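You operate a simulated robot arm through the tools that you are given. There is no shell and no other tool. Be economical: measure what you need, move in short steps, check, and stop when the job is done.

You are at the controls of a simulated two-armed robot. One attempt, no reset.

## Task
Take the brake off, hold the reel, wind its cable in, brake it and stand it in the marked bay. Set down upright: cable reel.
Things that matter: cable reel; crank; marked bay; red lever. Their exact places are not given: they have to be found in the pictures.

It is judged by the outcome, as a careful person would: the job done as asked, and still so three seconds after it is handed in. It fails if anything else is knocked over, pushed out of place, dropped, spilled or broken.

## Robot
Two 7-joint arms with two-finger parallel grippers on one trunk, on a base that drives. Base frame: it is fixed to the floor where the robot stands at the start and does not move with it; the origin is under the middle of the robot, x ahead of it, y to its left, z up. Lengths are in m, angles in degrees, forces in N, time in s.
The left shoulder is at the start at [0.07, 0.133, 1.201], the right one opposite. With the tool pointing down near the work surface each hand reaches from about 0.1 to 0.64 m from the robot's upright axis, wherever it stands, measured 20 degrees to its own side. Places, roughly: crank [0.4, -0.2, 0.9]; marked bay [0.4, -0.6, 0.8]; red lever [0.5, -0.1, 0.9]. Payload 1.57 kg a hand.
The tool frame of a hand sits at the grasp point between the pads (the TCP): z along the fingers, y along the line on which they close. The tips reach 0.03 m beyond it. Largest opening 0.08 m; finger width 0.017, thickness 0.012; the body of the gripper, 0.04 by 0.082 m, starts 0.08 m behind the TCP.
Orientation is told as [roll, pitch, yaw] about the base's x, y, z axes, in that order, counted from this pose: with the fingers straight down and closing along the base's y, the tool's x points along the base's -x, its y along +y and its z along -z.

## Interface
- The arms move only by the tool step_arm. It takes "left_increments", "right_increments" or both (then of equal length, played together; a hand with none holds still); each is a list of rows, each a list of 3 entries, a list of its own where there are three numbers: the shift along the tool's x, y, z in mm, then the turn, a rotation vector about the tool's x, y, z in degrees, then the gripper command, from -1 (fully open) to 1 (shut), values between in proportion. In form: [[[x, y, z], [rx, ry, rz], fingers], ...]. A call has 1 to 12 rows; each row shifts and turns the commanded pose from where the row before left it, along the tool's axes as they then stand. Rows are played at 5 a second. More than 0.05 m and 8.6 degrees between two rows, or a gripper value outside its range, and nothing of the call is played. A pose out of reach is approached as far as the arm can. The call stops where the force on the tool passes 40 N (or 10 N more than at its start, if that is more) or the arm is blocked; 0.2 s more then pass. The fingers move at their own pace (about 0.153 m/s each) and stop on an object; they squeeze with about 22 N. The grip force told is the motor's: it shows also when the fingers shut on nothing. Time passes only in rows, and 0.2 s behind the last, so rows that do not move let the fingers close. The reply holds the time, the measured pose of the TCP, the force on the tool along the base axes, the opening and the grip force, in the units named above and with some noise, with the torque about the TCP (base axes, N m) and any sound that the robot's microphone picked up.
- Cameras (640 x 400 px; columns grow to the right, rows downward): "scene" is now at [0.1152, -0.0476, 1.4209]; the picture's right is [-0.49, -0.87, 0.00], its down [-0.60, 0.34, -0.72] and it looks along [0.63, -0.36, -0.69] (base axes); focal length 247 px, centre (320, 200). "left" rides on the left gripper at [0.072, 0.007, -0.122] in its tool frame; the picture's right is [-0.09, 1.00, 0.00], its down [-0.84, -0.08, -0.54] and it looks along [-0.54, -0.05, 0.84] (tool axes); focal length 238 px, centre (320, 200). "right" rides on the right gripper at [0.072, -0.007, -0.122] in its tool frame; the picture's right is [0.09, 1.00, 0.00], its down [-0.84, 0.08, -0.54] and it looks along [-0.54, 0.05, 0.84] (tool axes); focal length 238 px, centre (320, 200).
- camera(camera): a new picture of that camera. No time passes.
- raise_lower(by): slides the trunk up (or, below 0, down) by that many m; the arms and the scene camera ride with it, the base frame stays. It gives what a move gives, with no picture.
- drive_base(legs): drives the robot by 1 to 6 legs, each [ahead, left, turn to the left] in m, m and degrees, along the robot's own axes; the way and the turn of a leg run together, so that a leg with both is an arc; at most 1.5 m and 180 degrees a leg. The arms and the cameras ride along, it lands a little off, and it stops where it bumps. It gives what a move gives.
- aim_head(pan, tilt): turns the head with the scene camera to pan (to the left, within 86 degrees either way) and tilt (down, from -29 to 69), counted from straight ahead of the robot. It gives what a move gives.
- point_at(camera, pixels): there is no depth. For up to 12 entries [column, row, z] of the newest picture of that camera ("zoom" is the newest enlarged one), the place [x, y] in the base frame at which the ray of that pixel passes the height z, good to about 0.003 m, but the place of the scene camera against the robot may be out by one fixed shift of up to 0.012 m in any direction. No time passes.
- close_up(camera, box): a new picture of the part [left, top, right, bottom] of that camera's present view, enlarged. No time passes.
- finish_job(): hands the job in; it is judged then, once.

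Go step by step. Measure first, check grasps and placings, and put right what went wrong. The budget is 80 turns and 70 pictures, counting those below and the enlarged ones. Unless the task says otherwise, let go and move clear before handing in, and close with one line.

The tools are called as name(argument=value, ...) on one line, values as JSON. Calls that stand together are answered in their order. step_arm: Moves the arms, as the interface text tells. Its arguments: {"type":"object","properties":{"left_increments":{"type":"array","items":{"type":"array"}},"right_increments":{"type":"array","items":{"type":"array"}}},"required":[]} The other tools are called the same way: raise_lower (by) slides the trunk up or down; drive_base (legs) drives the base; aim_head (pan, tilt) turns the head that bears the scene camera; camera (camera) takes a picture; point_at (camera, pixels) gives the place at which the rays of pixels pass given heights; close_up (camera, box) takes an enlarged picture of a part of a camera's view; finish_job () hands the job in.

At the start:

```text
time_s: 0.0
left_ee_pos: [0.3893, 0.0251, 1.2244]
left_tool_rot: [0.0, 0.0, 0.0]
left_wrist_force: [-0.7, -0.5, 0.1]
left_wrist_torque: [-0.01, 0.0, -0.03]
left_grip_width: 0.0803
left_finger_force: 0.1
right_ee_pos: [0.3701, -0.3916, 1.2177]
right_tool_rot: [0.0, 0.0, 0.0]
right_wrist_force: [0.3, -0.2, 0.0]
right_wrist_torque: [0.0, -0.03, 0.0]
right_grip_width: 0.0799
right_finger_force: 0.0
trunk travel left (down, up): [-0.775, 0.165]
robot x, y, heading: [-0.0013, 0.0021, -0.2]
head pan, tilt: [-29.6, 43.8]
```

scene: 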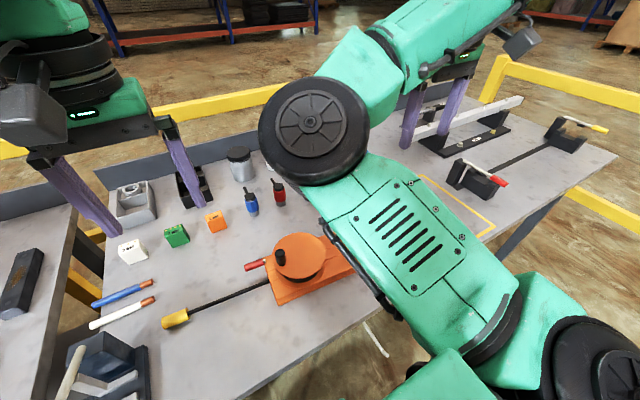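
right: 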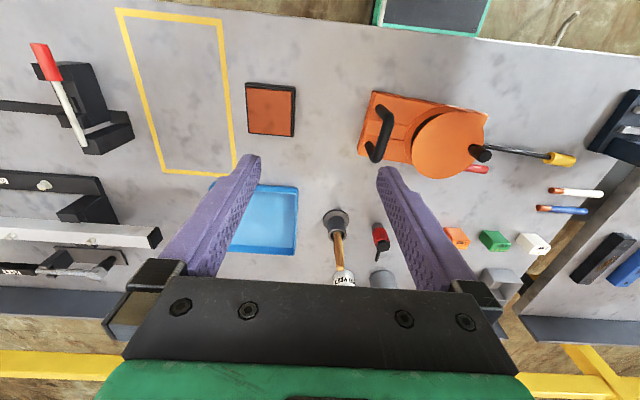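
left: 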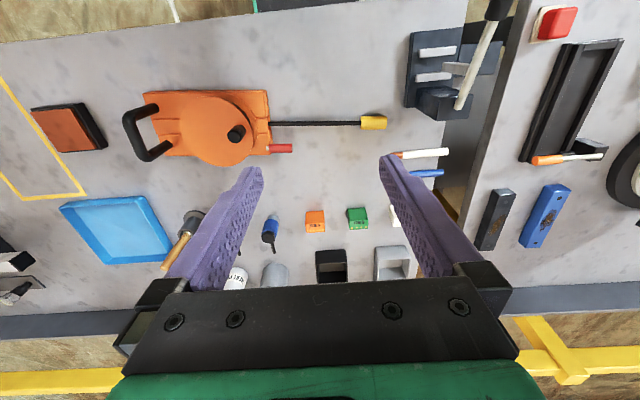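

The reel shows in the left view (drum about 215,130, black handle 145,135, red lever 280,148, cable to a yellow plug at 372,122), and the bay is the yellow outline. I'll take enlarged views.

close_up(camera="left", box=[100, 60, 420, 260])

close_up(camera="right", box=[330, 60, 600, 230])

close_up(camera="scene", box=[150, 200, 390, 350])

point_at(camera="left", pixels=[[236, 132, 0.95], [215, 130, 0.92], [291, 148, 0.88], [272, 148, 0.88], [145, 92, 0.87], [268, 90, 0.87], [272, 155, 0.87], [372, 122, 0.86], [127, 120, 0.92], [150, 160, 0.92], [20, 200, 0.85], [86, 190, 0.85]])

point_at(camera="right", pixels=[[480, 154, 0.95], [450, 143, 0.92], [487, 170, 0.88], [466, 170, 0.88], [376, 92, 0.86], [487, 115, 0.86], [358, 152, 0.86], [116, 8, 0.85], [220, 20, 0.85], [235, 175, 0.85], [163, 172, 0.85], [562, 158, 0.86]])

```text
2.00 times, centred on (260, 160) of left
```

zoom: 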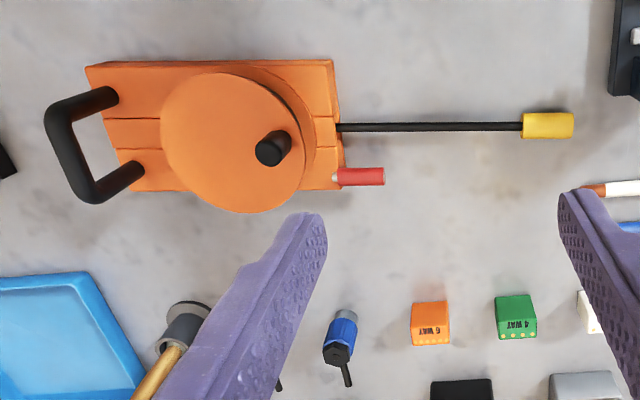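

```text
2.35 times, centred on (465, 145) of right
```

zoom: 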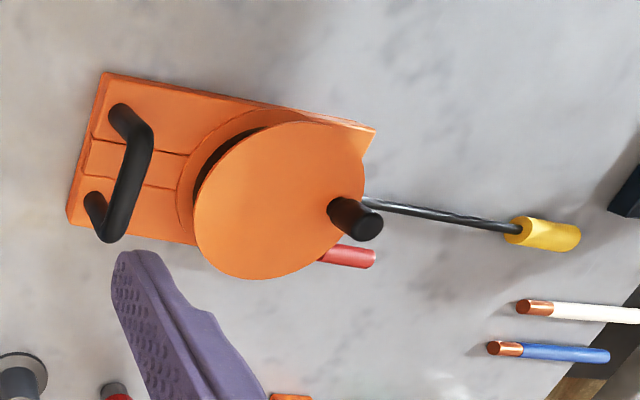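

```text
2.67 times, centred on (270, 275) of scene
```

zoom: 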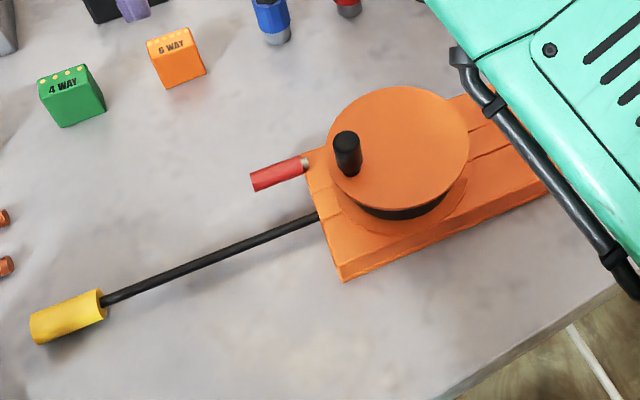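

```text
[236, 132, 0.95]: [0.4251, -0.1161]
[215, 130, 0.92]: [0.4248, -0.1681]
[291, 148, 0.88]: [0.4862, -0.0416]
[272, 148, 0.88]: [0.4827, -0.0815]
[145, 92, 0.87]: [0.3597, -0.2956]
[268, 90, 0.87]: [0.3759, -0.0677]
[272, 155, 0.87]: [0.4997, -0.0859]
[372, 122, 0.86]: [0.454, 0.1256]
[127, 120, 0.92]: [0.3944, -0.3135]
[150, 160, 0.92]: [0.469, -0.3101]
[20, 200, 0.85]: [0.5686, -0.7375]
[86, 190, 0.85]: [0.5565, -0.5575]
```

```text
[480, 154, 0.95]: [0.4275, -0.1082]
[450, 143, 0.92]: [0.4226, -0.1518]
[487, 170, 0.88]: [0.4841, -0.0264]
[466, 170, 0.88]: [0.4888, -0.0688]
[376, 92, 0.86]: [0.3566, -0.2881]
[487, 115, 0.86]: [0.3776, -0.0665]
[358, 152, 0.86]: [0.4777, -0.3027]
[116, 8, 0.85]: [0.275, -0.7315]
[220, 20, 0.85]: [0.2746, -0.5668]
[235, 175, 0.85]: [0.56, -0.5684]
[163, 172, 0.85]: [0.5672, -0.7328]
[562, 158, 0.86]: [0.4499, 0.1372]
```

Both cameras agree: the plate spans about x 0.36–0.49 and y −0.30 to −0.07, the knob is near (0.425, −0.11), and an arched handle stands near (0.43, −0.30). The bay spans x 0.275–0.565 and y −0.73 to −0.567, so the reel must turn 90°. I'll bring the left camera closer to read the lever and heights.

step_arm(left_increments=[[[0, -20, 40], [0, 0, 0], -1], [[0, -20, 40], [0, 0, 0], -1], [[0, -20, 40], [0, 0, 0], -1], [[0, -15, 20], [0, 0, 0], -1]])

camera(camera="left")

```text
time_s: 1.0
left_ee_pos: [0.3896, -0.0506, 1.0859]
left_tool_rot: [-0.1, 0.0, 0.1]
left_wrist_force: [-0.4, -0.3, 1.1]
left_wrist_torque: [-0.01, 0.0, 0.02]
left_grip_width: 0.0798
left_finger_force: 0.1
right_ee_pos: [0.3709, -0.3925, 1.2169]
right_tool_rot: [0.0, 0.0, 0.0]
right_wrist_force: [0.7, 0.4, 0.4]
right_wrist_torque: [-0.01, -0.01, 0.03]
right_grip_width: 0.0797
right_finger_force: 0.1
trunk travel left (down, up): [-0.775, 0.165]
robot x, y, heading: [0.0014, 0.0, -0.0]
head pan, tilt: [-29.6, 43.8]
```

```text
63 pictures are left
```

left: 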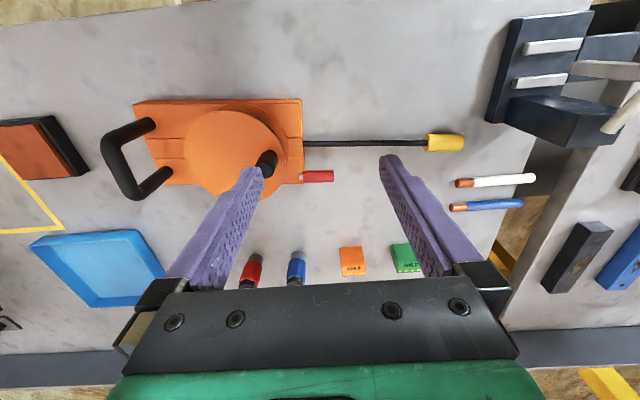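

The lever shows at (318,176) beside the plate's near-right corner. I'll enlarge it and measure the same points from this new viewpoint to get heights.

close_up(camera="left", box=[240, 90, 400, 190])

point_at(camera="left", pixels=[[267, 160, 0.95], [267, 160, 0.97], [267, 160, 0.93], [305, 176, 0.88], [333, 176, 0.88], [333, 176, 0.9], [305, 143, 0.87], [445, 143, 0.86], [115, 160, 0.92], [115, 160, 0.95], [301, 99, 0.87], [133, 104, 0.87]])

```text
4.00 times, centred on (320, 140) of left
```

zoom: 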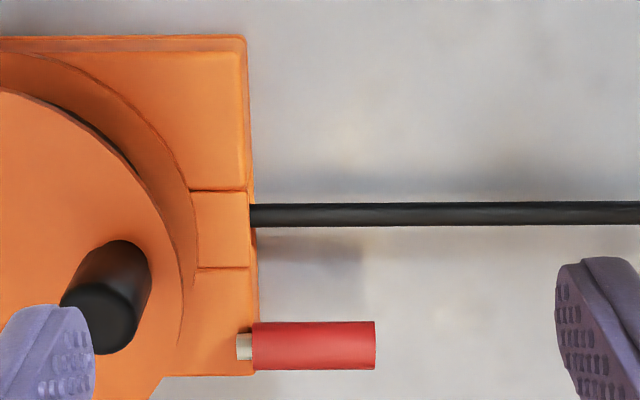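

```text
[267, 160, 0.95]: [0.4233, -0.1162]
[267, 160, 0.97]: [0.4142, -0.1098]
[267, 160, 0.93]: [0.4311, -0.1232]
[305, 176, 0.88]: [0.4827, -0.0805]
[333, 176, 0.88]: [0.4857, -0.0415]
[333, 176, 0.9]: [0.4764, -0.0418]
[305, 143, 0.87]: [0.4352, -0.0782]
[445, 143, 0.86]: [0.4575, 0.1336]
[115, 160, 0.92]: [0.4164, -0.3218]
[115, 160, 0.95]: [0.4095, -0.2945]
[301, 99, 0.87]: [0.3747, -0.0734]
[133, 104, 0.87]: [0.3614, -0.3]
```

The lever sits at z≈0.88, x≈0.484, y −0.08 to −0.04, and the two views agree on it. Next I'll find the handle's height from the two cameras.

point_at(camera="left", pixels=[[121, 167, 0.92], [121, 167, 0.94], [121, 167, 0.96], [263, 158, 0.95], [230, 152, 0.92], [152, 126, 0.87], [165, 175, 0.87]])

point_at(camera="right", pixels=[[383, 142, 0.92], [383, 142, 0.94], [383, 142, 0.96], [379, 108, 0.87], [370, 147, 0.87], [487, 154, 0.95], [487, 154, 0.97], [487, 154, 0.93]])

close_up(camera="right", box=[340, 70, 440, 180])

```text
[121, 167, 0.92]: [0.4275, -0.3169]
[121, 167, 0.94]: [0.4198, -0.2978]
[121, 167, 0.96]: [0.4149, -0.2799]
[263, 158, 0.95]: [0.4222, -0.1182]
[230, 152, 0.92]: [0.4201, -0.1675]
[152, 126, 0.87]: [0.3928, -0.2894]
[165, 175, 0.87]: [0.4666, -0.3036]
```

```text
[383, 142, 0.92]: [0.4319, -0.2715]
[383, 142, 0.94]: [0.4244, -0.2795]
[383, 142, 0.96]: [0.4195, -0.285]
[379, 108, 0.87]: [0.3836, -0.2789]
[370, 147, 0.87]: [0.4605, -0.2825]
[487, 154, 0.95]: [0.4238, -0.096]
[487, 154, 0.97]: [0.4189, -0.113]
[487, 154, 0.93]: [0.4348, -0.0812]
```

```text
3.64 times, centred on (390, 125) of right
```

zoom: 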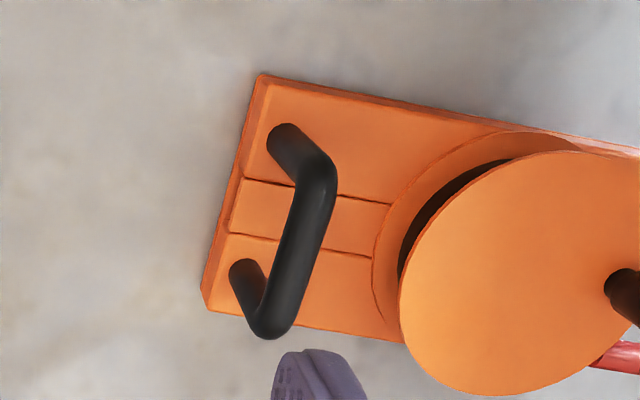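

The handle bar's centre comes out near (0.42, −0.284, 0.955), running along x, with the knob top near (0.423, −0.116, 0.95). I'll bring the right hand to a tilted pre-grasp so its body leans to −y and leaves room for the crank.

step_arm(right_increments=[[[-12, 14, 39], [0, 0, 3.4], -1], [[-12, 14, 39], [0, 0, 0], -1], [[-12, 14, 39], [0, 0, 0], -1], [[-12, 14, 39], [0, 0, 0], -1], [[0, 0, 0], [-8.3, 0, 0], -1], [[0, 0, 0], [-8.3, 0, 0], -1], [[0, 0, 0], [-8.3, 0, 0], -1], [[0, 0, 0], [0, 0, 0], -1]])

camera(camera="right")

```text
time_s: 2.8
left_ee_pos: [0.3895, -0.0487, 1.0867]
left_tool_rot: [-0.1, 0.0, 0.2]
left_wrist_force: [-0.4, 0.0, 0.0]
left_wrist_torque: [-0.02, 0.0, -0.03]
left_grip_width: 0.0802
left_finger_force: 0.1
right_ee_pos: [0.4316, -0.3626, 1.0642]
right_tool_rot: [25.0, -0.1, -3.4]
right_wrist_force: [0.2, -0.3, -0.1]
right_wrist_torque: [-0.01, 0.02, -0.04]
right_grip_width: 0.0801
right_finger_force: 0.0
right hand out of reach, approached as far as the arm can: row 2, 3, 4
trunk travel left (down, up): [-0.775, 0.165]
robot x, y, heading: [0.0006, 0.0017, 0.1]
head pan, tilt: [-29.6, 43.8]
```

```text
60 pictures are left
```

right: 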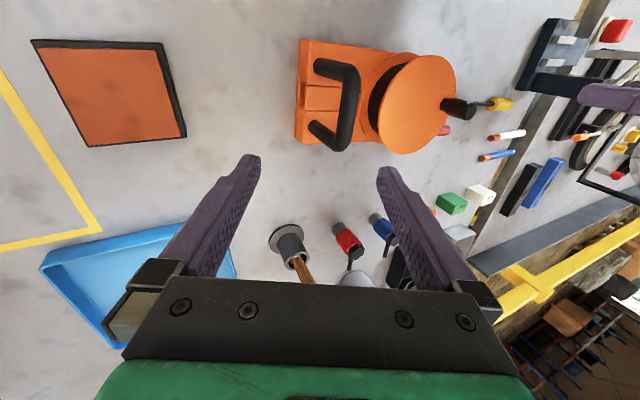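

The right hand sits at (0.432, −0.363, 1.064), with the bar in view around (347,105). I'll check the bar's place before approaching.

point_at(camera="right", pixels=[[348, 105, 0.955], [348, 105, 0.945], [350, 72, 0.955], [335, 142, 0.955], [460, 108, 0.95], [445, 130, 0.88], [300, 40, 0.87], [297, 142, 0.87], [100, 225, 0.85], [30, 40, 0.86], [187, 135, 0.86], [85, 148, 0.86]])

step_arm(right_increments=[[[5, 10, 10], [0, 0, 0], -1], [[5, 10, 10], [0, 0, 0], -1]])

```text
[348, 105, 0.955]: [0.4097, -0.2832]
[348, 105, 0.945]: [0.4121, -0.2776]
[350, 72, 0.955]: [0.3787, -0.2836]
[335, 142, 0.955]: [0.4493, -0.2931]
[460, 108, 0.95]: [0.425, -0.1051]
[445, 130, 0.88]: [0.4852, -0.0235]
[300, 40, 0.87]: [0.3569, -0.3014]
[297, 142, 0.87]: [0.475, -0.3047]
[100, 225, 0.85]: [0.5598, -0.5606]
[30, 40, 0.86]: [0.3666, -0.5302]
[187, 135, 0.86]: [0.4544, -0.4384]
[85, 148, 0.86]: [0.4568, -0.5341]
```

```text
time_s: 3.4
left_ee_pos: [0.3898, -0.0477, 1.0884]
left_tool_rot: [-0.1, 0.0, 0.1]
left_wrist_force: [0.1, 0.9, -0.7]
left_wrist_torque: [0.0, 0.0, 0.03]
left_grip_width: 0.0801
left_finger_force: 0.1
right_ee_pos: [0.4221, -0.3347, 1.0545]
right_tool_rot: [24.9, 0.0, -3.4]
right_wrist_force: [-0.3, 0.4, 0.2]
right_wrist_torque: [-0.03, 0.0, 0.03]
right_grip_width: 0.0797
right_finger_force: 0.0
trunk travel left (down, up): [-0.775, 0.165]
robot x, y, heading: [-0.0006, 0.0024, -0.1]
head pan, tilt: [-29.6, 43.8]
```

The bar centre is about (0.414, −0.284, 0.953). I'll approach along the tool axis.

step_arm(right_increments=[[[3, 1, 30], [0, 0, 0], -1], [[3, 1, 30], [0, 0, 0], -1], [[1, 1, 25], [0, 0, 0], -1], [[0, 0, 13], [0, 0, 0], -1]])

camera(camera="right")

camera(camera="left")

```text
time_s: 4.4
left_ee_pos: [0.3886, -0.0494, 1.0869]
left_tool_rot: [0.0, 0.1, 0.1]
left_wrist_force: [0.2, 0.0, 0.2]
left_wrist_torque: [0.02, 0.01, 0.04]
left_grip_width: 0.0801
left_finger_force: 0.0
right_ee_pos: [0.4184, -0.2903, 0.9647]
right_tool_rot: [25.0, 0.1, -3.3]
right_wrist_force: [0.1, 0.0, 0.6]
right_wrist_torque: [0.01, 0.02, 0.02]
right_grip_width: 0.0801
right_finger_force: 0.0
trunk travel left (down, up): [-0.775, 0.165]
robot x, y, heading: [-0.0016, 0.0014, 0.2]
head pan, tilt: [-29.6, 43.8]
```

```text
59 pictures are left
```

right: 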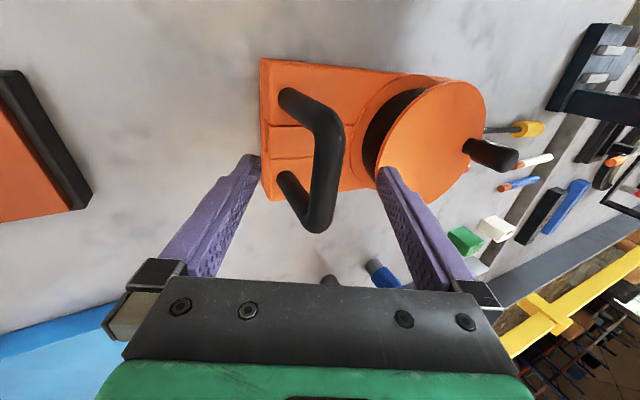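

```text
58 pictures are left
```

left: 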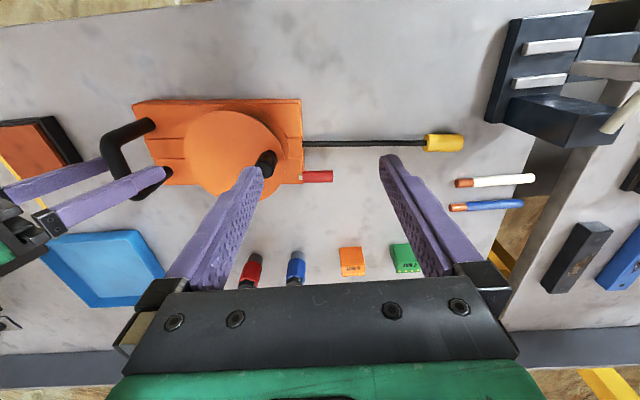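

The bar passes between the fingers near pixel (322,190), centred on the TCP. I'll advance a little and close.

step_arm(right_increments=[[[2, 1, 8], [0, 0, 0], -1], [[0, 0, 0], [0, 0, 0], 0], [[0, 0, 0], [0, 0, 0], 1], [[0, 0, 0], [0, 0, 0], 1], [[0, 0, 0], [0, 0, 0], 1]])

camera(camera="left")

```text
time_s: 5.6
left_ee_pos: [0.3897, -0.0473, 1.0873]
left_tool_rot: [-0.2, -0.1, 0.0]
left_wrist_force: [-0.3, -0.1, 0.2]
left_wrist_torque: [-0.01, 0.03, 0.0]
left_grip_width: 0.0801
left_finger_force: 0.0
right_ee_pos: [0.4171, -0.286, 0.9591]
right_tool_rot: [24.9, 0.0, -3.4]
right_wrist_force: [1.4, 3.4, 2.1]
right_wrist_torque: [0.02, 0.12, -0.37]
right_grip_width: 0.0178
right_finger_force: 21.9
trunk travel left (down, up): [-0.775, 0.165]
robot x, y, heading: [-0.0034, 0.0025, -0.3]
head pan, tilt: [-29.6, 43.8]
```

```text
57 pictures are left
```

left: 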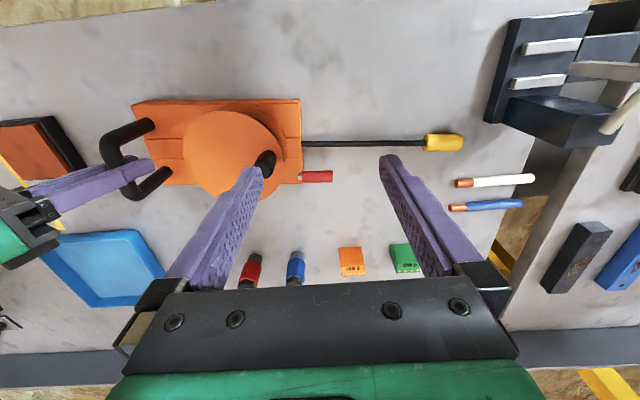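

The right hand holds the bar (17.8 mm, 21.9 N). Next I'll turn the left hand by −90° so it closes along x and its camera looks at the lever from +y.

step_arm(left_increments=[[[0, 10, 0], [0, 0, 8.2], -1], [[0, 0, 0], [0, 0, 8.2], -1], [[0, 0, 0], [0, 0, 8.2], -1], [[0, 0, 0], [0, 0, 8.2], -1], [[0, 0, 0], [0, 0, 8.2], -1], [[0, 0, 0], [0, 0, 8.2], -1], [[0, 0, 0], [0, 0, 8.2], -1], [[0, 0, 0], [0, 0, 8.2], -1], [[0, 0, 0], [0, 0, 8.2], -1], [[0, 0, 0], [0, 0, 8.2], -1], [[0, 0, 0], [0, 0, 8], -1]], right_increments=[[[0, 0, 0], [0, 0, 0], 1], [[0, 0, 0], [0, 0, 0], 1], [[0, 0, 0], [0, 0, 0], 1], [[0, 0, 0], [0, 0, 0], 1], [[0, 0, 0], [0, 0, 0], 1], [[0, 0, 0], [0, 0, 0], 1], [[0, 0, 0], [0, 0, 0], 1], [[0, 0, 0], [0, 0, 0], 1], [[0, 0, 0], [0, 0, 0], 1], [[0, 0, 0], [0, 0, 0], 1], [[0, 0, 0], [0, 0, 0], 1]])

camera(camera="left")

```text
time_s: 8.0
left_ee_pos: [0.3885, -0.037, 1.0848]
left_tool_rot: [0.0, 0.0, -90.1]
left_wrist_force: [-0.3, -0.4, 1.2]
left_wrist_torque: [-0.02, 0.03, 0.0]
left_grip_width: 0.0799
left_finger_force: 0.1
right_ee_pos: [0.417, -0.2853, 0.9597]
right_tool_rot: [24.8, 0.0, -3.5]
right_wrist_force: [3.2, 1.9, 5.2]
right_wrist_torque: [-0.01, 0.14, -0.32]
right_grip_width: 0.018
right_finger_force: 21.8
trunk travel left (down, up): [-0.775, 0.165]
robot x, y, heading: [0.0044, -0.0005, -0.1]
head pan, tilt: [-29.6, 43.8]
```

```text
56 pictures are left
```

left: 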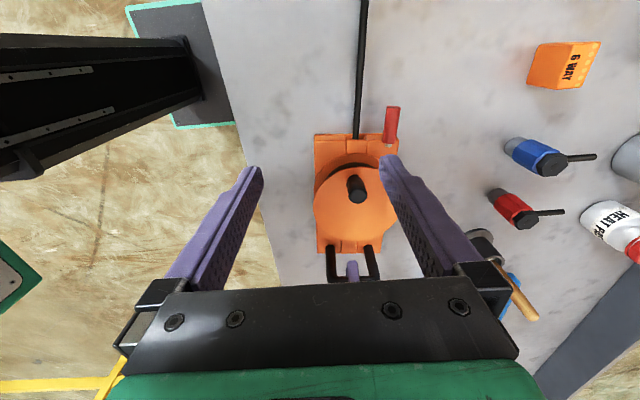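

The turn worked, and the lever is now at (392,125). I'll enlarge it.

close_up(camera="left", box=[300, 80, 440, 290])

point_at(camera="left", pixels=[[395, 108, 0.88], [389, 142, 0.88], [357, 188, 0.95], [353, 205, 0.92], [392, 135, 0.87], [314, 136, 0.87], [316, 252, 0.87], [357, 130, 0.87]])

```text
1.90 times, centred on (370, 185) of left
```

zoom: 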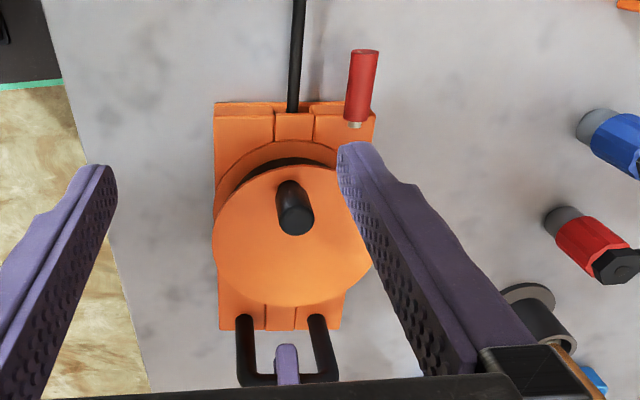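

```text
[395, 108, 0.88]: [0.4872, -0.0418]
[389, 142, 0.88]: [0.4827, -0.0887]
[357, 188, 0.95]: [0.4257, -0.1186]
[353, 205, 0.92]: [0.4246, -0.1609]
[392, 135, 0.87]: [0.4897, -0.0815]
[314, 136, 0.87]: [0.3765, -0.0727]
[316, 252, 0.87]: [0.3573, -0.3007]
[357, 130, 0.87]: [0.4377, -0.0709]
```

The lever lies flat from a stem at (0.483, −0.085) out to (0.487, −0.042). I'll straddle it with the left hand.

step_arm(left_increments=[[[-7, 33, 20], [0, 0, 0], -1], [[-8, 33, 20], [0, 0, 0], -1], [[0, 31, 40], [0, 0, 0], -1], [[0, 0, 40], [0, 0, 0], -1], [[0, 0, 40], [0, 0, 0], -1]], right_increments=[[[0, 0, 0], [0, 0, 0], 1], [[0, 0, 0], [0, 0, 0], 1], [[0, 0, 0], [0, 0, 0], 1], [[0, 0, 0], [0, 0, 0], 1], [[0, 0, 0], [0, 0, 0], 1]])

camera(camera="left")

```text
refused: row 3 steps farther than a row can; nothing moved
```

```text
54 pictures are left
```

left: 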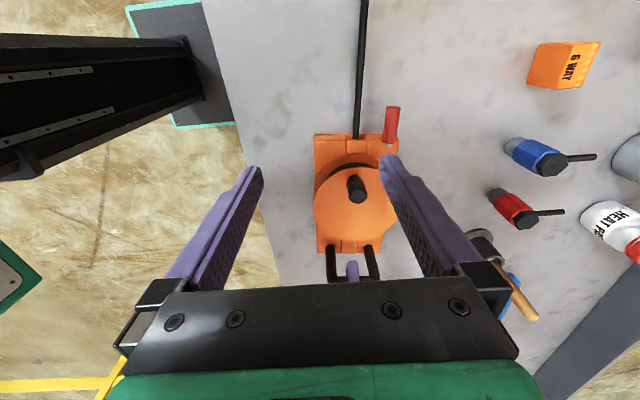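

One row was too long and nothing moved. I'll repeat it with shorter rows.

step_arm(left_increments=[[[-7, 33, 20], [0, 0, 0], -1], [[-8, 33, 20], [0, 0, 0], -1], [[0, 31, 30], [0, 0, 0], -1], [[0, 0, 45], [0, 0, 0], -1], [[0, 0, 45], [0, 0, 0], -1]], right_increments=[[[0, 0, 0], [0, 0, 0], 1], [[0, 0, 0], [0, 0, 0], 1], [[0, 0, 0], [0, 0, 0], 1], [[0, 0, 0], [0, 0, 0], 1], [[0, 0, 0], [0, 0, 0], 1]])

camera(camera="left")

```text
time_s: 9.2
left_ee_pos: [0.4862, -0.0547, 0.9234]
left_tool_rot: [0.0, -0.1, -89.9]
left_wrist_force: [-0.2, -0.6, -0.1]
left_wrist_torque: [-0.02, -0.02, -0.01]
left_grip_width: 0.0799
left_finger_force: 0.0
right_ee_pos: [0.4168, -0.2848, 0.959]
right_tool_rot: [24.8, 0.0, -3.4]
right_wrist_force: [1.4, 1.0, 4.3]
right_wrist_torque: [0.04, 0.37, -0.29]
right_grip_width: 0.0181
right_finger_force: 21.9
trunk travel left (down, up): [-0.775, 0.165]
robot x, y, heading: [-0.0009, -0.0039, -0.1]
head pan, tilt: [-29.6, 43.8]
```

```text
53 pictures are left
```

left: 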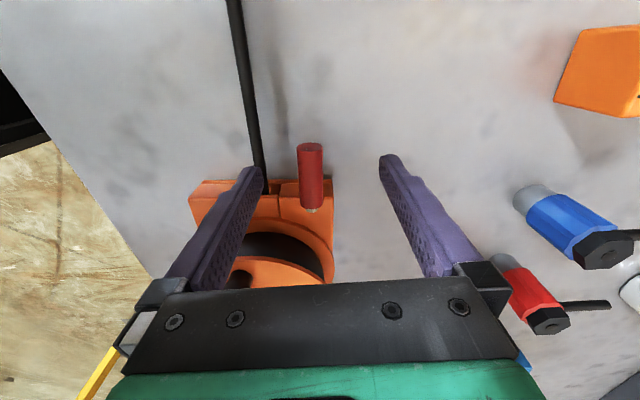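

The lever's red grip spans (310,145)–(312,212). I'll measure it exactly.

point_at(camera="left", pixels=[[311, 180, 0.885], [309, 148, 0.885], [312, 210, 0.885], [311, 180, 0.895], [312, 210, 0.895], [309, 148, 0.875]])

close_up(camera="left", box=[220, 120, 400, 240])

```text
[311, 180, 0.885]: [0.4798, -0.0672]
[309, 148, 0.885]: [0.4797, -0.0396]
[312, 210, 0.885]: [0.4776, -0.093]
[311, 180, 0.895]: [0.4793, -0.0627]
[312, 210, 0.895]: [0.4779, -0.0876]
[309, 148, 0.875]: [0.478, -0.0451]
```

```text
3.33 times, centred on (310, 180) of left
```

zoom: 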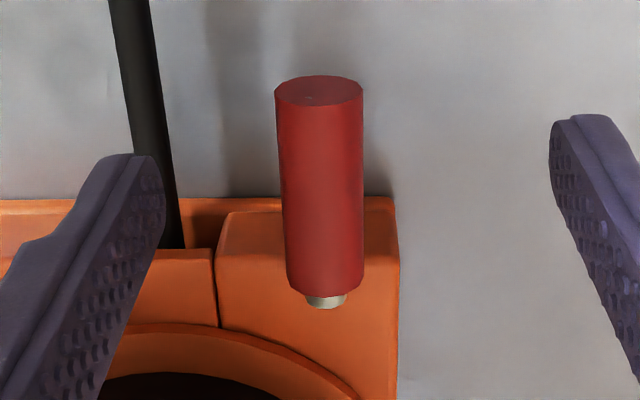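

The lever is a horizontal cylinder about 18 mm thick, centred near (0.479, −0.063). I'll narrow the fingers to clear the cable, lower over it and grip.

step_arm(left_increments=[[[3, -7, 0], [0, 0, 0], -0.1], [[0, 0, 0], [0, 0, 0], -0.1], [[0, 0, 20], [0, 0, 0], -0.1], [[0, 0, 14], [0, 0, 0], -0.1], [[0, 0, 0], [0, 0, 0], 1], [[0, 0, 0], [0, 0, 0], 1], [[0, 0, 0], [0, 0, 0], 1]], right_increments=[[[0, 0, 0], [0, 0, 0], 1], [[0, 0, 0], [0, 0, 0], 1], [[0, 0, 0], [0, 0, 0], 1], [[0, 0, 0], [0, 0, 0], 1], [[0, 0, 0], [0, 0, 0], 1], [[0, 0, 0], [0, 0, 0], 1], [[0, 0, 0], [0, 0, 0], 1]])

camera(camera="left")

```text
time_s: 10.8
left_ee_pos: [0.4798, -0.0495, 0.8906]
left_tool_rot: [0.0, -0.1, -89.9]
left_wrist_force: [0.2, 3.2, 0.9]
left_wrist_torque: [-0.06, 0.02, -0.43]
left_grip_width: 0.0185
left_finger_force: 22.0
right_ee_pos: [0.4171, -0.2846, 0.9584]
right_tool_rot: [24.8, 0.0, -3.4]
right_wrist_force: [-0.6, -0.5, 1.9]
right_wrist_torque: [0.06, 0.34, -0.27]
right_grip_width: 0.0183
right_finger_force: 22.3
trunk travel left (down, up): [-0.775, 0.165]
robot x, y, heading: [-0.0022, -0.0031, 0.2]
head pan, tilt: [-29.6, 43.8]
```

```text
51 pictures are left
```

left: 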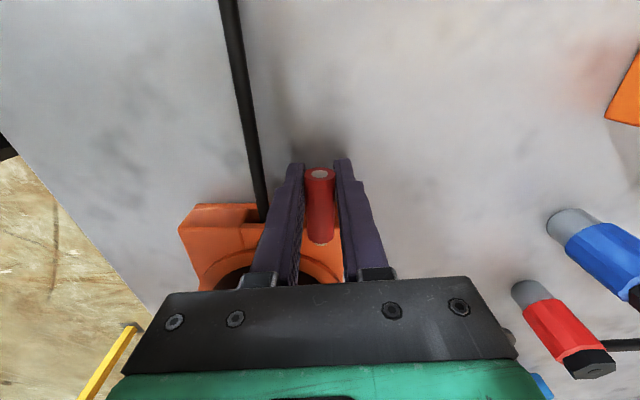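

The lever is gripped at 18.5 mm. I'll test its free direction with a small lift and watch the force.

step_arm(left_increments=[[[0, 0, -5], [0, 0, 0], 1], [[0, 0, -5], [0, 0, 0], 1]], right_increments=[[[0, 0, 0], [0, 0, 0], 1], [[0, 0, 0], [0, 0, 0], 1]])

```text
time_s: 11.4
left_ee_pos: [0.4774, -0.0503, 0.9003]
left_tool_rot: [-0.1, 0.1, -89.9]
left_wrist_force: [-2.3, 6.1, -10.7]
left_wrist_torque: [0.45, -0.01, -0.42]
left_grip_width: 0.0182
left_finger_force: 22.0
right_ee_pos: [0.4172, -0.2877, 0.9586]
right_tool_rot: [24.8, -0.3, -3.5]
right_wrist_force: [0.1, -9.8, 13.3]
right_wrist_torque: [0.0, 0.25, -0.24]
right_grip_width: 0.0175
right_finger_force: 21.3
trunk travel left (down, up): [-0.775, 0.165]
robot x, y, heading: [-0.0006, 0.002, -0.0]
head pan, tilt: [-29.6, 43.8]
```

It rose 10 mm against about 11 N. I need to see whether the lever tilted or the reel lifted.

camera(camera="left")

close_up(camera="scene", box=[150, 200, 390, 350])

```text
50 pictures are left
```

left: 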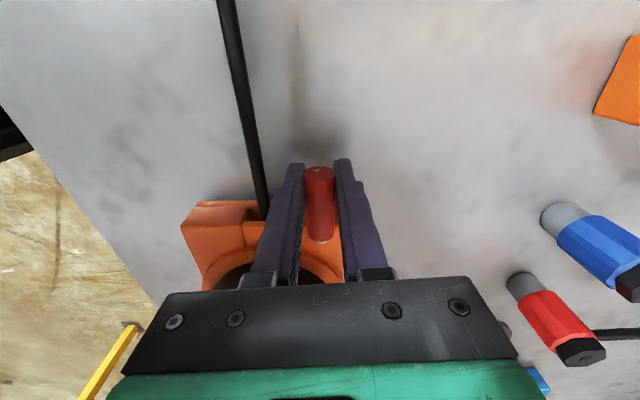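

```text
2.67 times, centred on (270, 275) of scene
```

zoom: 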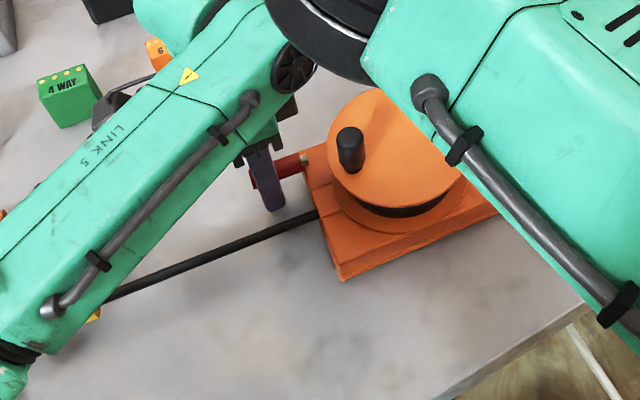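

close_up(camera="left", box=[170, 130, 410, 280])

close_up(camera="scene", box=[220, 230, 320, 310])

```text
2.67 times, centred on (290, 205) of left
```

zoom: 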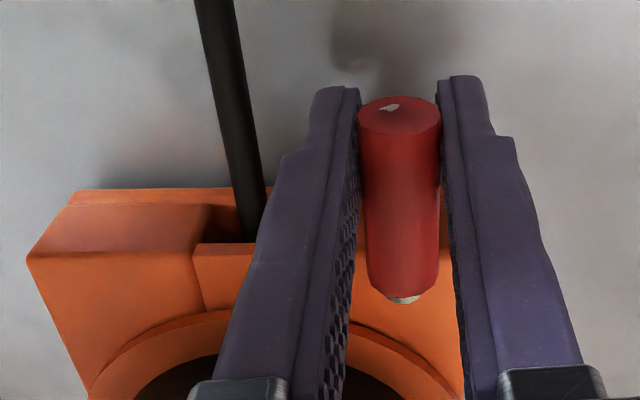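

```text
5.00 times, centred on (270, 270) of scene
```

zoom: 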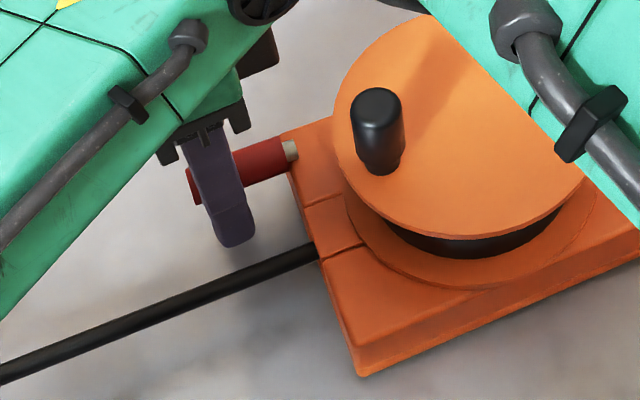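

The right hand was pushed to −y (−9.8 N) while the lever rose, which suggests the reel was tipping and the lever does not lift. I'll lower it again and test a sideways swivel.

step_arm(left_increments=[[[0, 0, 5], [0, 0, 0], 1], [[0, 0, 5], [0, 0, 0], 1], [[0, 0, 0], [0, 0, 0], 1]], right_increments=[[[0, 0, 0], [0, 0, 0], 1], [[0, 0, 0], [0, 0, 0], 1], [[0, 0, 0], [0, 0, 0], 1]])

step_arm(left_increments=[[[0, 4, 0], [0, 0, -4], 1], [[0, 4, 0], [0, 0, -4], 1]], right_increments=[[[0, 0, 0], [0, 0, 0], 1], [[0, 0, 0], [0, 0, 0], 1]])

camera(camera="left")

```text
time_s: 12.2
left_ee_pos: [0.4801, -0.0506, 0.8935]
left_tool_rot: [0.3, -0.3, -90.0]
left_wrist_force: [-0.8, 3.9, 9.5]
left_wrist_torque: [-0.41, 0.01, -0.42]
left_grip_width: 0.0185
left_finger_force: 21.9
right_ee_pos: [0.416, -0.2841, 0.9583]
right_tool_rot: [24.9, 0.1, -3.3]
right_wrist_force: [4.5, -1.1, -4.8]
right_wrist_torque: [-0.05, -0.26, -0.55]
right_grip_width: 0.0177
right_finger_force: 22.1
trunk travel left (down, up): [-0.775, 0.165]
robot x, y, heading: [-0.0024, 0.0004, -0.1]
head pan, tilt: [-29.6, 43.8]
```

```text
time_s: 12.8
left_ee_pos: [0.485, -0.0523, 0.8915]
left_tool_rot: [-0.2, -0.2, -82.0]
left_wrist_force: [-9.0, -6.6, 5.0]
left_wrist_torque: [-0.23, 0.05, -0.54]
left_grip_width: 0.0217
left_finger_force: 22.1
right_ee_pos: [0.4161, -0.2848, 0.9593]
right_tool_rot: [25.1, 0.0, -3.4]
right_wrist_force: [6.5, 5.7, -5.2]
right_wrist_torque: [-0.02, 0.03, -0.49]
right_grip_width: 0.0184
right_finger_force: 22.4
trunk travel left (down, up): [-0.775, 0.165]
robot x, y, heading: [0.0004, 0.0031, 0.0]
head pan, tilt: [-29.6, 43.8]
```

```text
46 pictures are left
```

left: 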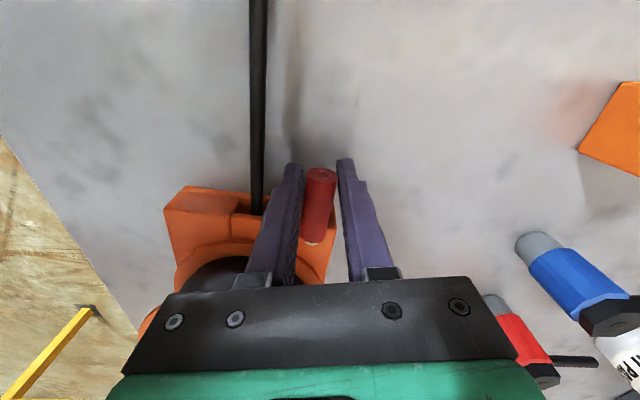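

The lever did not swivel sideways. It also pushed back both ways when raised and lowered while the plate corner stayed put in the scene, so it hinges upward with friction. I'll realign, then follow the upward arc about a pivot near y −0.095.

step_arm(left_increments=[[[0, -4, 0], [0, 0, 4], 1], [[0, -3, 0], [0, 0, 4], 1], [[0, 0, 0], [0, 0, 0], 1], [[0, 0, -6], [0, 4, 0], 1], [[-1, 0, -6], [0, 4, 0], 1], [[-2, 0, -6], [0, 4, 0], 1]], right_increments=[[[0, 0, 0], [0, 0, 0], 1], [[0, 0, 0], [0, 0, 0], 1], [[0, 0, 0], [0, 0, 0], 1], [[0, 0, 0], [0, 0, 0], 1], [[0, 0, 0], [0, 0, 0], 1], [[0, 0, 0], [0, 0, 0], 1]])

close_up(camera="left", box=[170, 130, 410, 280])

close_up(camera="scene", box=[220, 230, 320, 310])

```text
time_s: 14.2
left_ee_pos: [0.4799, -0.056, 0.908]
left_tool_rot: [-0.1, 12.1, -89.9]
left_wrist_force: [-0.5, 10.8, -7.6]
left_wrist_torque: [0.45, 0.05, -0.37]
left_grip_width: 0.0183
left_finger_force: 21.9
right_ee_pos: [0.4192, -0.2863, 0.9588]
right_tool_rot: [24.9, -0.2, -3.6]
right_wrist_force: [0.7, -11.7, 5.3]
right_wrist_torque: [-0.01, -0.17, -0.51]
right_grip_width: 0.0178
right_finger_force: 21.9
trunk travel left (down, up): [-0.775, 0.165]
robot x, y, heading: [-0.0026, 0.0012, -0.2]
head pan, tilt: [-29.6, 43.8]
```

```text
2.67 times, centred on (290, 205) of left
```

zoom: 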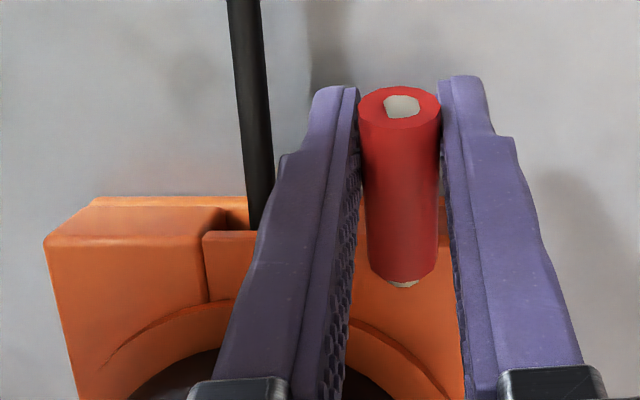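

```text
5.00 times, centred on (270, 270) of scene
```

zoom: 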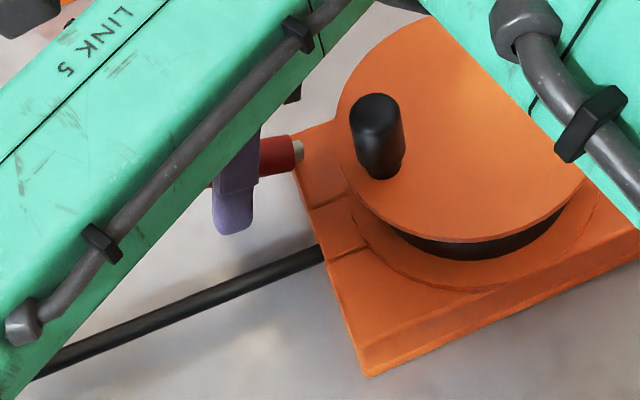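

In the scene view the lever has clearly tilted upward while the plate stays put. I'll continue the arc.

step_arm(left_increments=[[[-1.6, 0, -6.1], [0, 4, 0], 1], [[-2, 0, -6], [0, 4, 0], 1], [[-2.4, 0, -5.8], [0, 4, 0], 1], [[-2.8, 0, -5.7], [0, 4, 0], 1]], right_increments=[[[0, 0, 0], [0, 0, 0], 1], [[0, 0, 0], [0, 0, 0], 1], [[0, 0, 0], [0, 0, 0], 1], [[0, 0, 0], [0, 0, 0], 1]])

close_up(camera="scene", box=[220, 230, 320, 310])

```text
time_s: 15.2
left_ee_pos: [0.4676, -0.0422, 0.9184]
left_tool_rot: [0.0, 27.7, -90.0]
left_wrist_force: [-0.6, -14.8, 0.6]
left_wrist_torque: [-0.39, 0.06, -0.17]
left_grip_width: 0.0181
left_finger_force: 21.8
left hand out of reach, approached as far as the arm can: row 3, 4
right_ee_pos: [0.4174, -0.2816, 0.959]
right_tool_rot: [25.0, 0.3, -3.1]
right_wrist_force: [3.3, 18.3, 2.9]
right_wrist_torque: [0.06, 0.28, 0.56]
right_grip_width: 0.0181
right_finger_force: 22.1
trunk travel left (down, up): [-0.775, 0.165]
robot x, y, heading: [0.0013, 0.0028, 0.0]
head pan, tilt: [-29.6, 43.8]
```

```text
5.00 times, centred on (270, 270) of scene
```

zoom: 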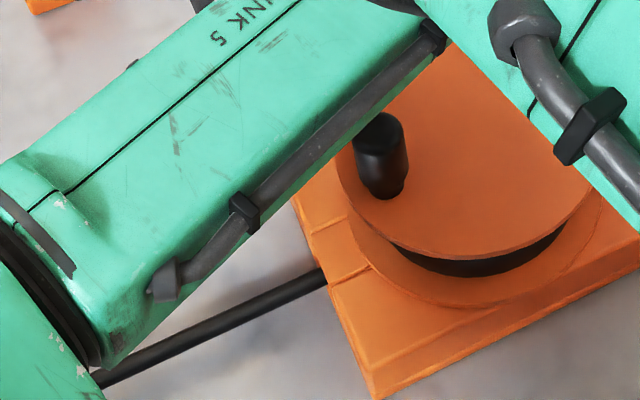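

The arm reached its limit because of the tilt and pulled the reel a few mm toward +y. I'll let go, back off along the tool axis, straighten and look.

step_arm(left_increments=[[[0, 0, 0], [0, 0, 0], 0], [[0, 0, 0], [0, 0, 0], -0.1], [[0, 0, -25], [0, 0, 0], -0.1], [[0, 0, -25], [0, -6, 0], -0.1], [[0, 0, -20], [0, -7, 0], -0.1], [[0, 0, 0], [0, -7, 0], -0.1], [[0, 0, 0], [0, -7, 0], -0.1]], right_increments=[[[0, 0, 0], [0, 0, 0], 1], [[0, 0, 0], [0, 0, 0], 1], [[0, 0, 0], [0, 0, 0], 1], [[0, 0, 0], [0, 0, 0], 1], [[0, 0, 0], [0, 0, 0], 1], [[0, 0, 0], [0, 0, 0], 1], [[0, 0, 0], [0, 0, 0], 1]])

camera(camera="left")

```text
time_s: 16.8
left_ee_pos: [0.4661, -0.0741, 0.9804]
left_tool_rot: [0.0, 0.8, -89.9]
left_wrist_force: [-0.7, -0.5, -1.1]
left_wrist_torque: [-0.02, 0.0, 0.01]
left_grip_width: 0.044
left_finger_force: 0.1
right_ee_pos: [0.4174, -0.286, 0.9581]
right_tool_rot: [24.9, 0.0, -3.4]
right_wrist_force: [-2.2, -1.0, -2.8]
right_wrist_torque: [0.01, -0.06, 0.24]
right_grip_width: 0.0181
right_finger_force: 21.9
trunk travel left (down, up): [-0.775, 0.165]
robot x, y, heading: [-0.0, -0.0027, -0.2]
head pan, tilt: [-29.6, 43.8]
```

```text
42 pictures are left
```

left: 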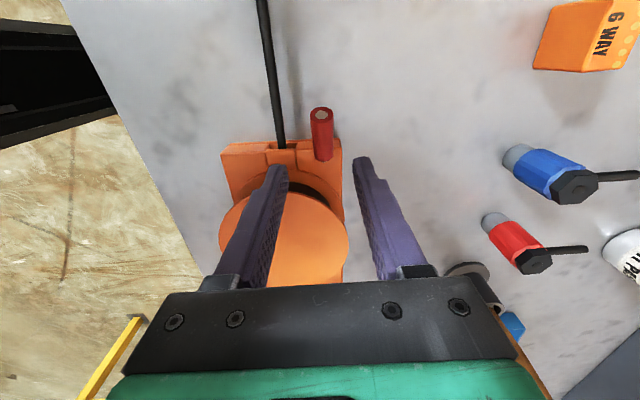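

The lever stays part-way up, with its tip at (322,115) and about 25–30° of tilt. I'll re-grip it with a vertical hand and translate along the arc without tilting.

step_arm(left_increments=[[[7, 6, 20], [0, 0, 0], -0.1], [[7, 7, 30], [0, 0, 0], -0.1], [[0, 0, 18], [0, 0, 0], -0.1], [[0, 0, 0], [0, 0, 0], 1], [[0, 0, 0], [0, 0, 0], 1]], right_increments=[[[0, 0, 0], [0, 0, 0], 1], [[0, 0, 0], [0, 0, 0], 1], [[0, 0, 0], [0, 0, 0], 1], [[0, 0, 0], [0, 0, 0], 1], [[0, 0, 0], [0, 0, 0], 1]])

close_up(camera="left", box=[170, 130, 410, 280])

```text
time_s: 18.0
left_ee_pos: [0.4805, -0.0605, 0.9127]
left_tool_rot: [0.0, 0.9, -90.2]
left_wrist_force: [-7.4, -3.6, 2.0]
left_wrist_torque: [-0.13, 0.24, -0.43]
left_grip_width: 0.0184
left_finger_force: 22.4
right_ee_pos: [0.4184, -0.2865, 0.9583]
right_tool_rot: [24.8, 0.1, -3.5]
right_wrist_force: [6.7, 2.4, -4.0]
right_wrist_torque: [-0.04, -0.25, -0.57]
right_grip_width: 0.0181
right_finger_force: 22.1
trunk travel left (down, up): [-0.775, 0.165]
robot x, y, heading: [0.0014, -0.001, -0.2]
head pan, tilt: [-29.6, 43.8]
```

```text
2.67 times, centred on (290, 205) of left
```

zoom: 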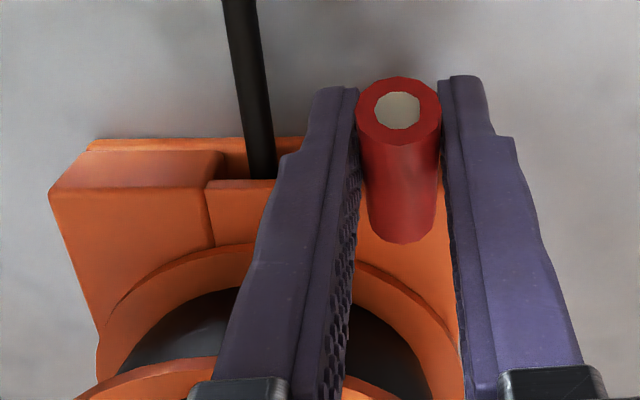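

The grip is good, with the lever at about 35°. I'll continue the arc by translation.

step_arm(left_increments=[[[-4, -1, -5], [0, 0, 0], 1], [[-5, 0, -5], [0, 0, 0], 1], [[-5, 0, -3], [0, 0, 0], 1], [[-5, 0, -2], [0, 0, 0], 1]], right_increments=[[[0, 0, 0], [0, 0, 0], 1], [[0, 0, 0], [0, 0, 0], 1], [[0, 0, 0], [0, 0, 0], 1], [[0, 0, 0], [0, 0, 0], 1]])

close_up(camera="left", box=[170, 130, 410, 280])

```text
time_s: 19.0
left_ee_pos: [0.4797, -0.0766, 0.9276]
left_tool_rot: [0.0, 1.0, -89.8]
left_wrist_force: [1.9, 15.9, -3.1]
left_wrist_torque: [0.57, 0.32, -0.38]
left_grip_width: 0.0184
left_finger_force: 22.2
right_ee_pos: [0.4173, -0.2849, 0.9591]
right_tool_rot: [24.8, 0.0, -3.4]
right_wrist_force: [0.5, -14.0, 7.1]
right_wrist_torque: [0.01, 0.18, -0.35]
right_grip_width: 0.0178
right_finger_force: 21.8
trunk travel left (down, up): [-0.775, 0.165]
robot x, y, heading: [-0.0025, 0.0002, -0.1]
head pan, tilt: [-29.6, 43.8]
```

```text
2.67 times, centred on (290, 205) of left
```

zoom: 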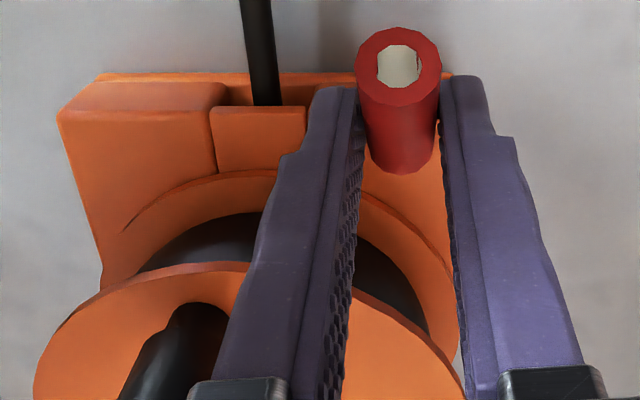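

The lever is now at about 55° and still moving against roughly 16 N of friction. I'll continue.

step_arm(left_increments=[[[-5, 0, -2], [0, 0, 0], 1], [[-5, 0, -1], [0, 0, 0], 1], [[-5, 0, 0], [0, 0, 0], 1], [[-4, 0, 0], [0, 0, 0], 1]], right_increments=[[[0, 0, 0], [0, 0, 0], 1], [[0, 0, 0], [0, 0, 0], 1], [[0, 0, 0], [0, 0, 0], 1], [[0, 0, 0], [0, 0, 0], 1]])

close_up(camera="left", box=[170, 100, 410, 250])

```text
time_s: 20.0
left_ee_pos: [0.4805, -0.0988, 0.9321]
left_tool_rot: [0.1, 0.8, -89.9]
left_wrist_force: [2.4, 9.7, 5.1]
left_wrist_torque: [0.37, -0.11, -0.03]
left_grip_width: 0.0171
left_finger_force: 21.8
right_ee_pos: [0.4156, -0.2857, 0.9582]
right_tool_rot: [24.9, 0.1, -3.3]
right_wrist_force: [-2.6, -9.8, -1.8]
right_wrist_torque: [-0.14, 0.12, -0.32]
right_grip_width: 0.0182
right_finger_force: 21.9
trunk travel left (down, up): [-0.775, 0.165]
robot x, y, heading: [-0.001, 0.0002, 0.3]
head pan, tilt: [-29.6, 43.8]
```

```text
2.67 times, centred on (290, 175) of left
```

zoom: 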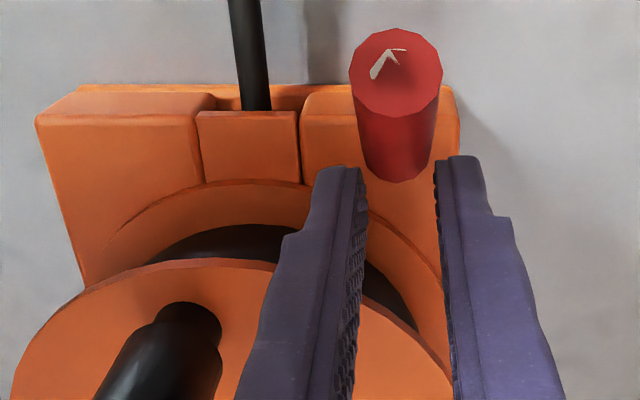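

The fingers slid off the tip, with the lever at about 60–65°. I'll go to its +y side with closed fingers and push it to its stop.

step_arm(left_increments=[[[0, 0, 0], [0, 0, 0], 0.3], [[0, 0, -30], [0, 0, 0], 0.3], [[0, 0, -30], [0, 0, 0], 1], [[35, 0, 0], [0, 0, 0], 1], [[35, 0, 0], [0, 0, 0], 1], [[0, 0, 35], [0, 0, 0], 1], [[0, 0, 27], [0, 0, 0], 1]], right_increments=[[[0, 0, 0], [0, 0, 0], 1], [[0, 0, 0], [0, 0, 0], 1], [[0, 0, 0], [0, 0, 0], 1], [[0, 0, 0], [0, 0, 0], 1], [[0, 0, 0], [0, 0, 0], 1], [[0, 0, 0], [0, 0, 0], 1], [[0, 0, 0], [0, 0, 0], 1]])

close_up(camera="left", box=[170, 130, 410, 280])

```text
time_s: 21.6
left_ee_pos: [0.4811, -0.0262, 0.9286]
left_tool_rot: [-0.2, 0.9, -89.9]
left_wrist_force: [-0.4, 0.0, -0.6]
left_wrist_torque: [-0.03, 0.0, 0.0]
left_grip_width: 0.0
left_finger_force: 21.1
right_ee_pos: [0.4177, -0.2859, 0.9581]
right_tool_rot: [24.9, 0.1, -3.4]
right_wrist_force: [0.6, 1.8, -5.4]
right_wrist_torque: [0.05, 0.31, -0.11]
right_grip_width: 0.0177
right_finger_force: 21.9
trunk travel left (down, up): [-0.775, 0.165]
robot x, y, heading: [-0.0001, 0.0028, -0.3]
head pan, tilt: [-29.6, 43.8]
```

```text
2.67 times, centred on (290, 205) of left
```

zoom: 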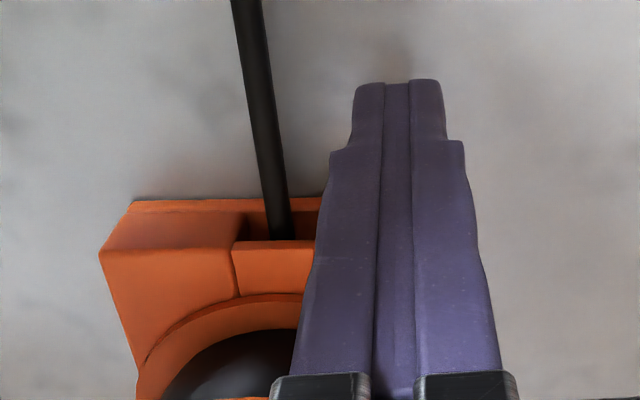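

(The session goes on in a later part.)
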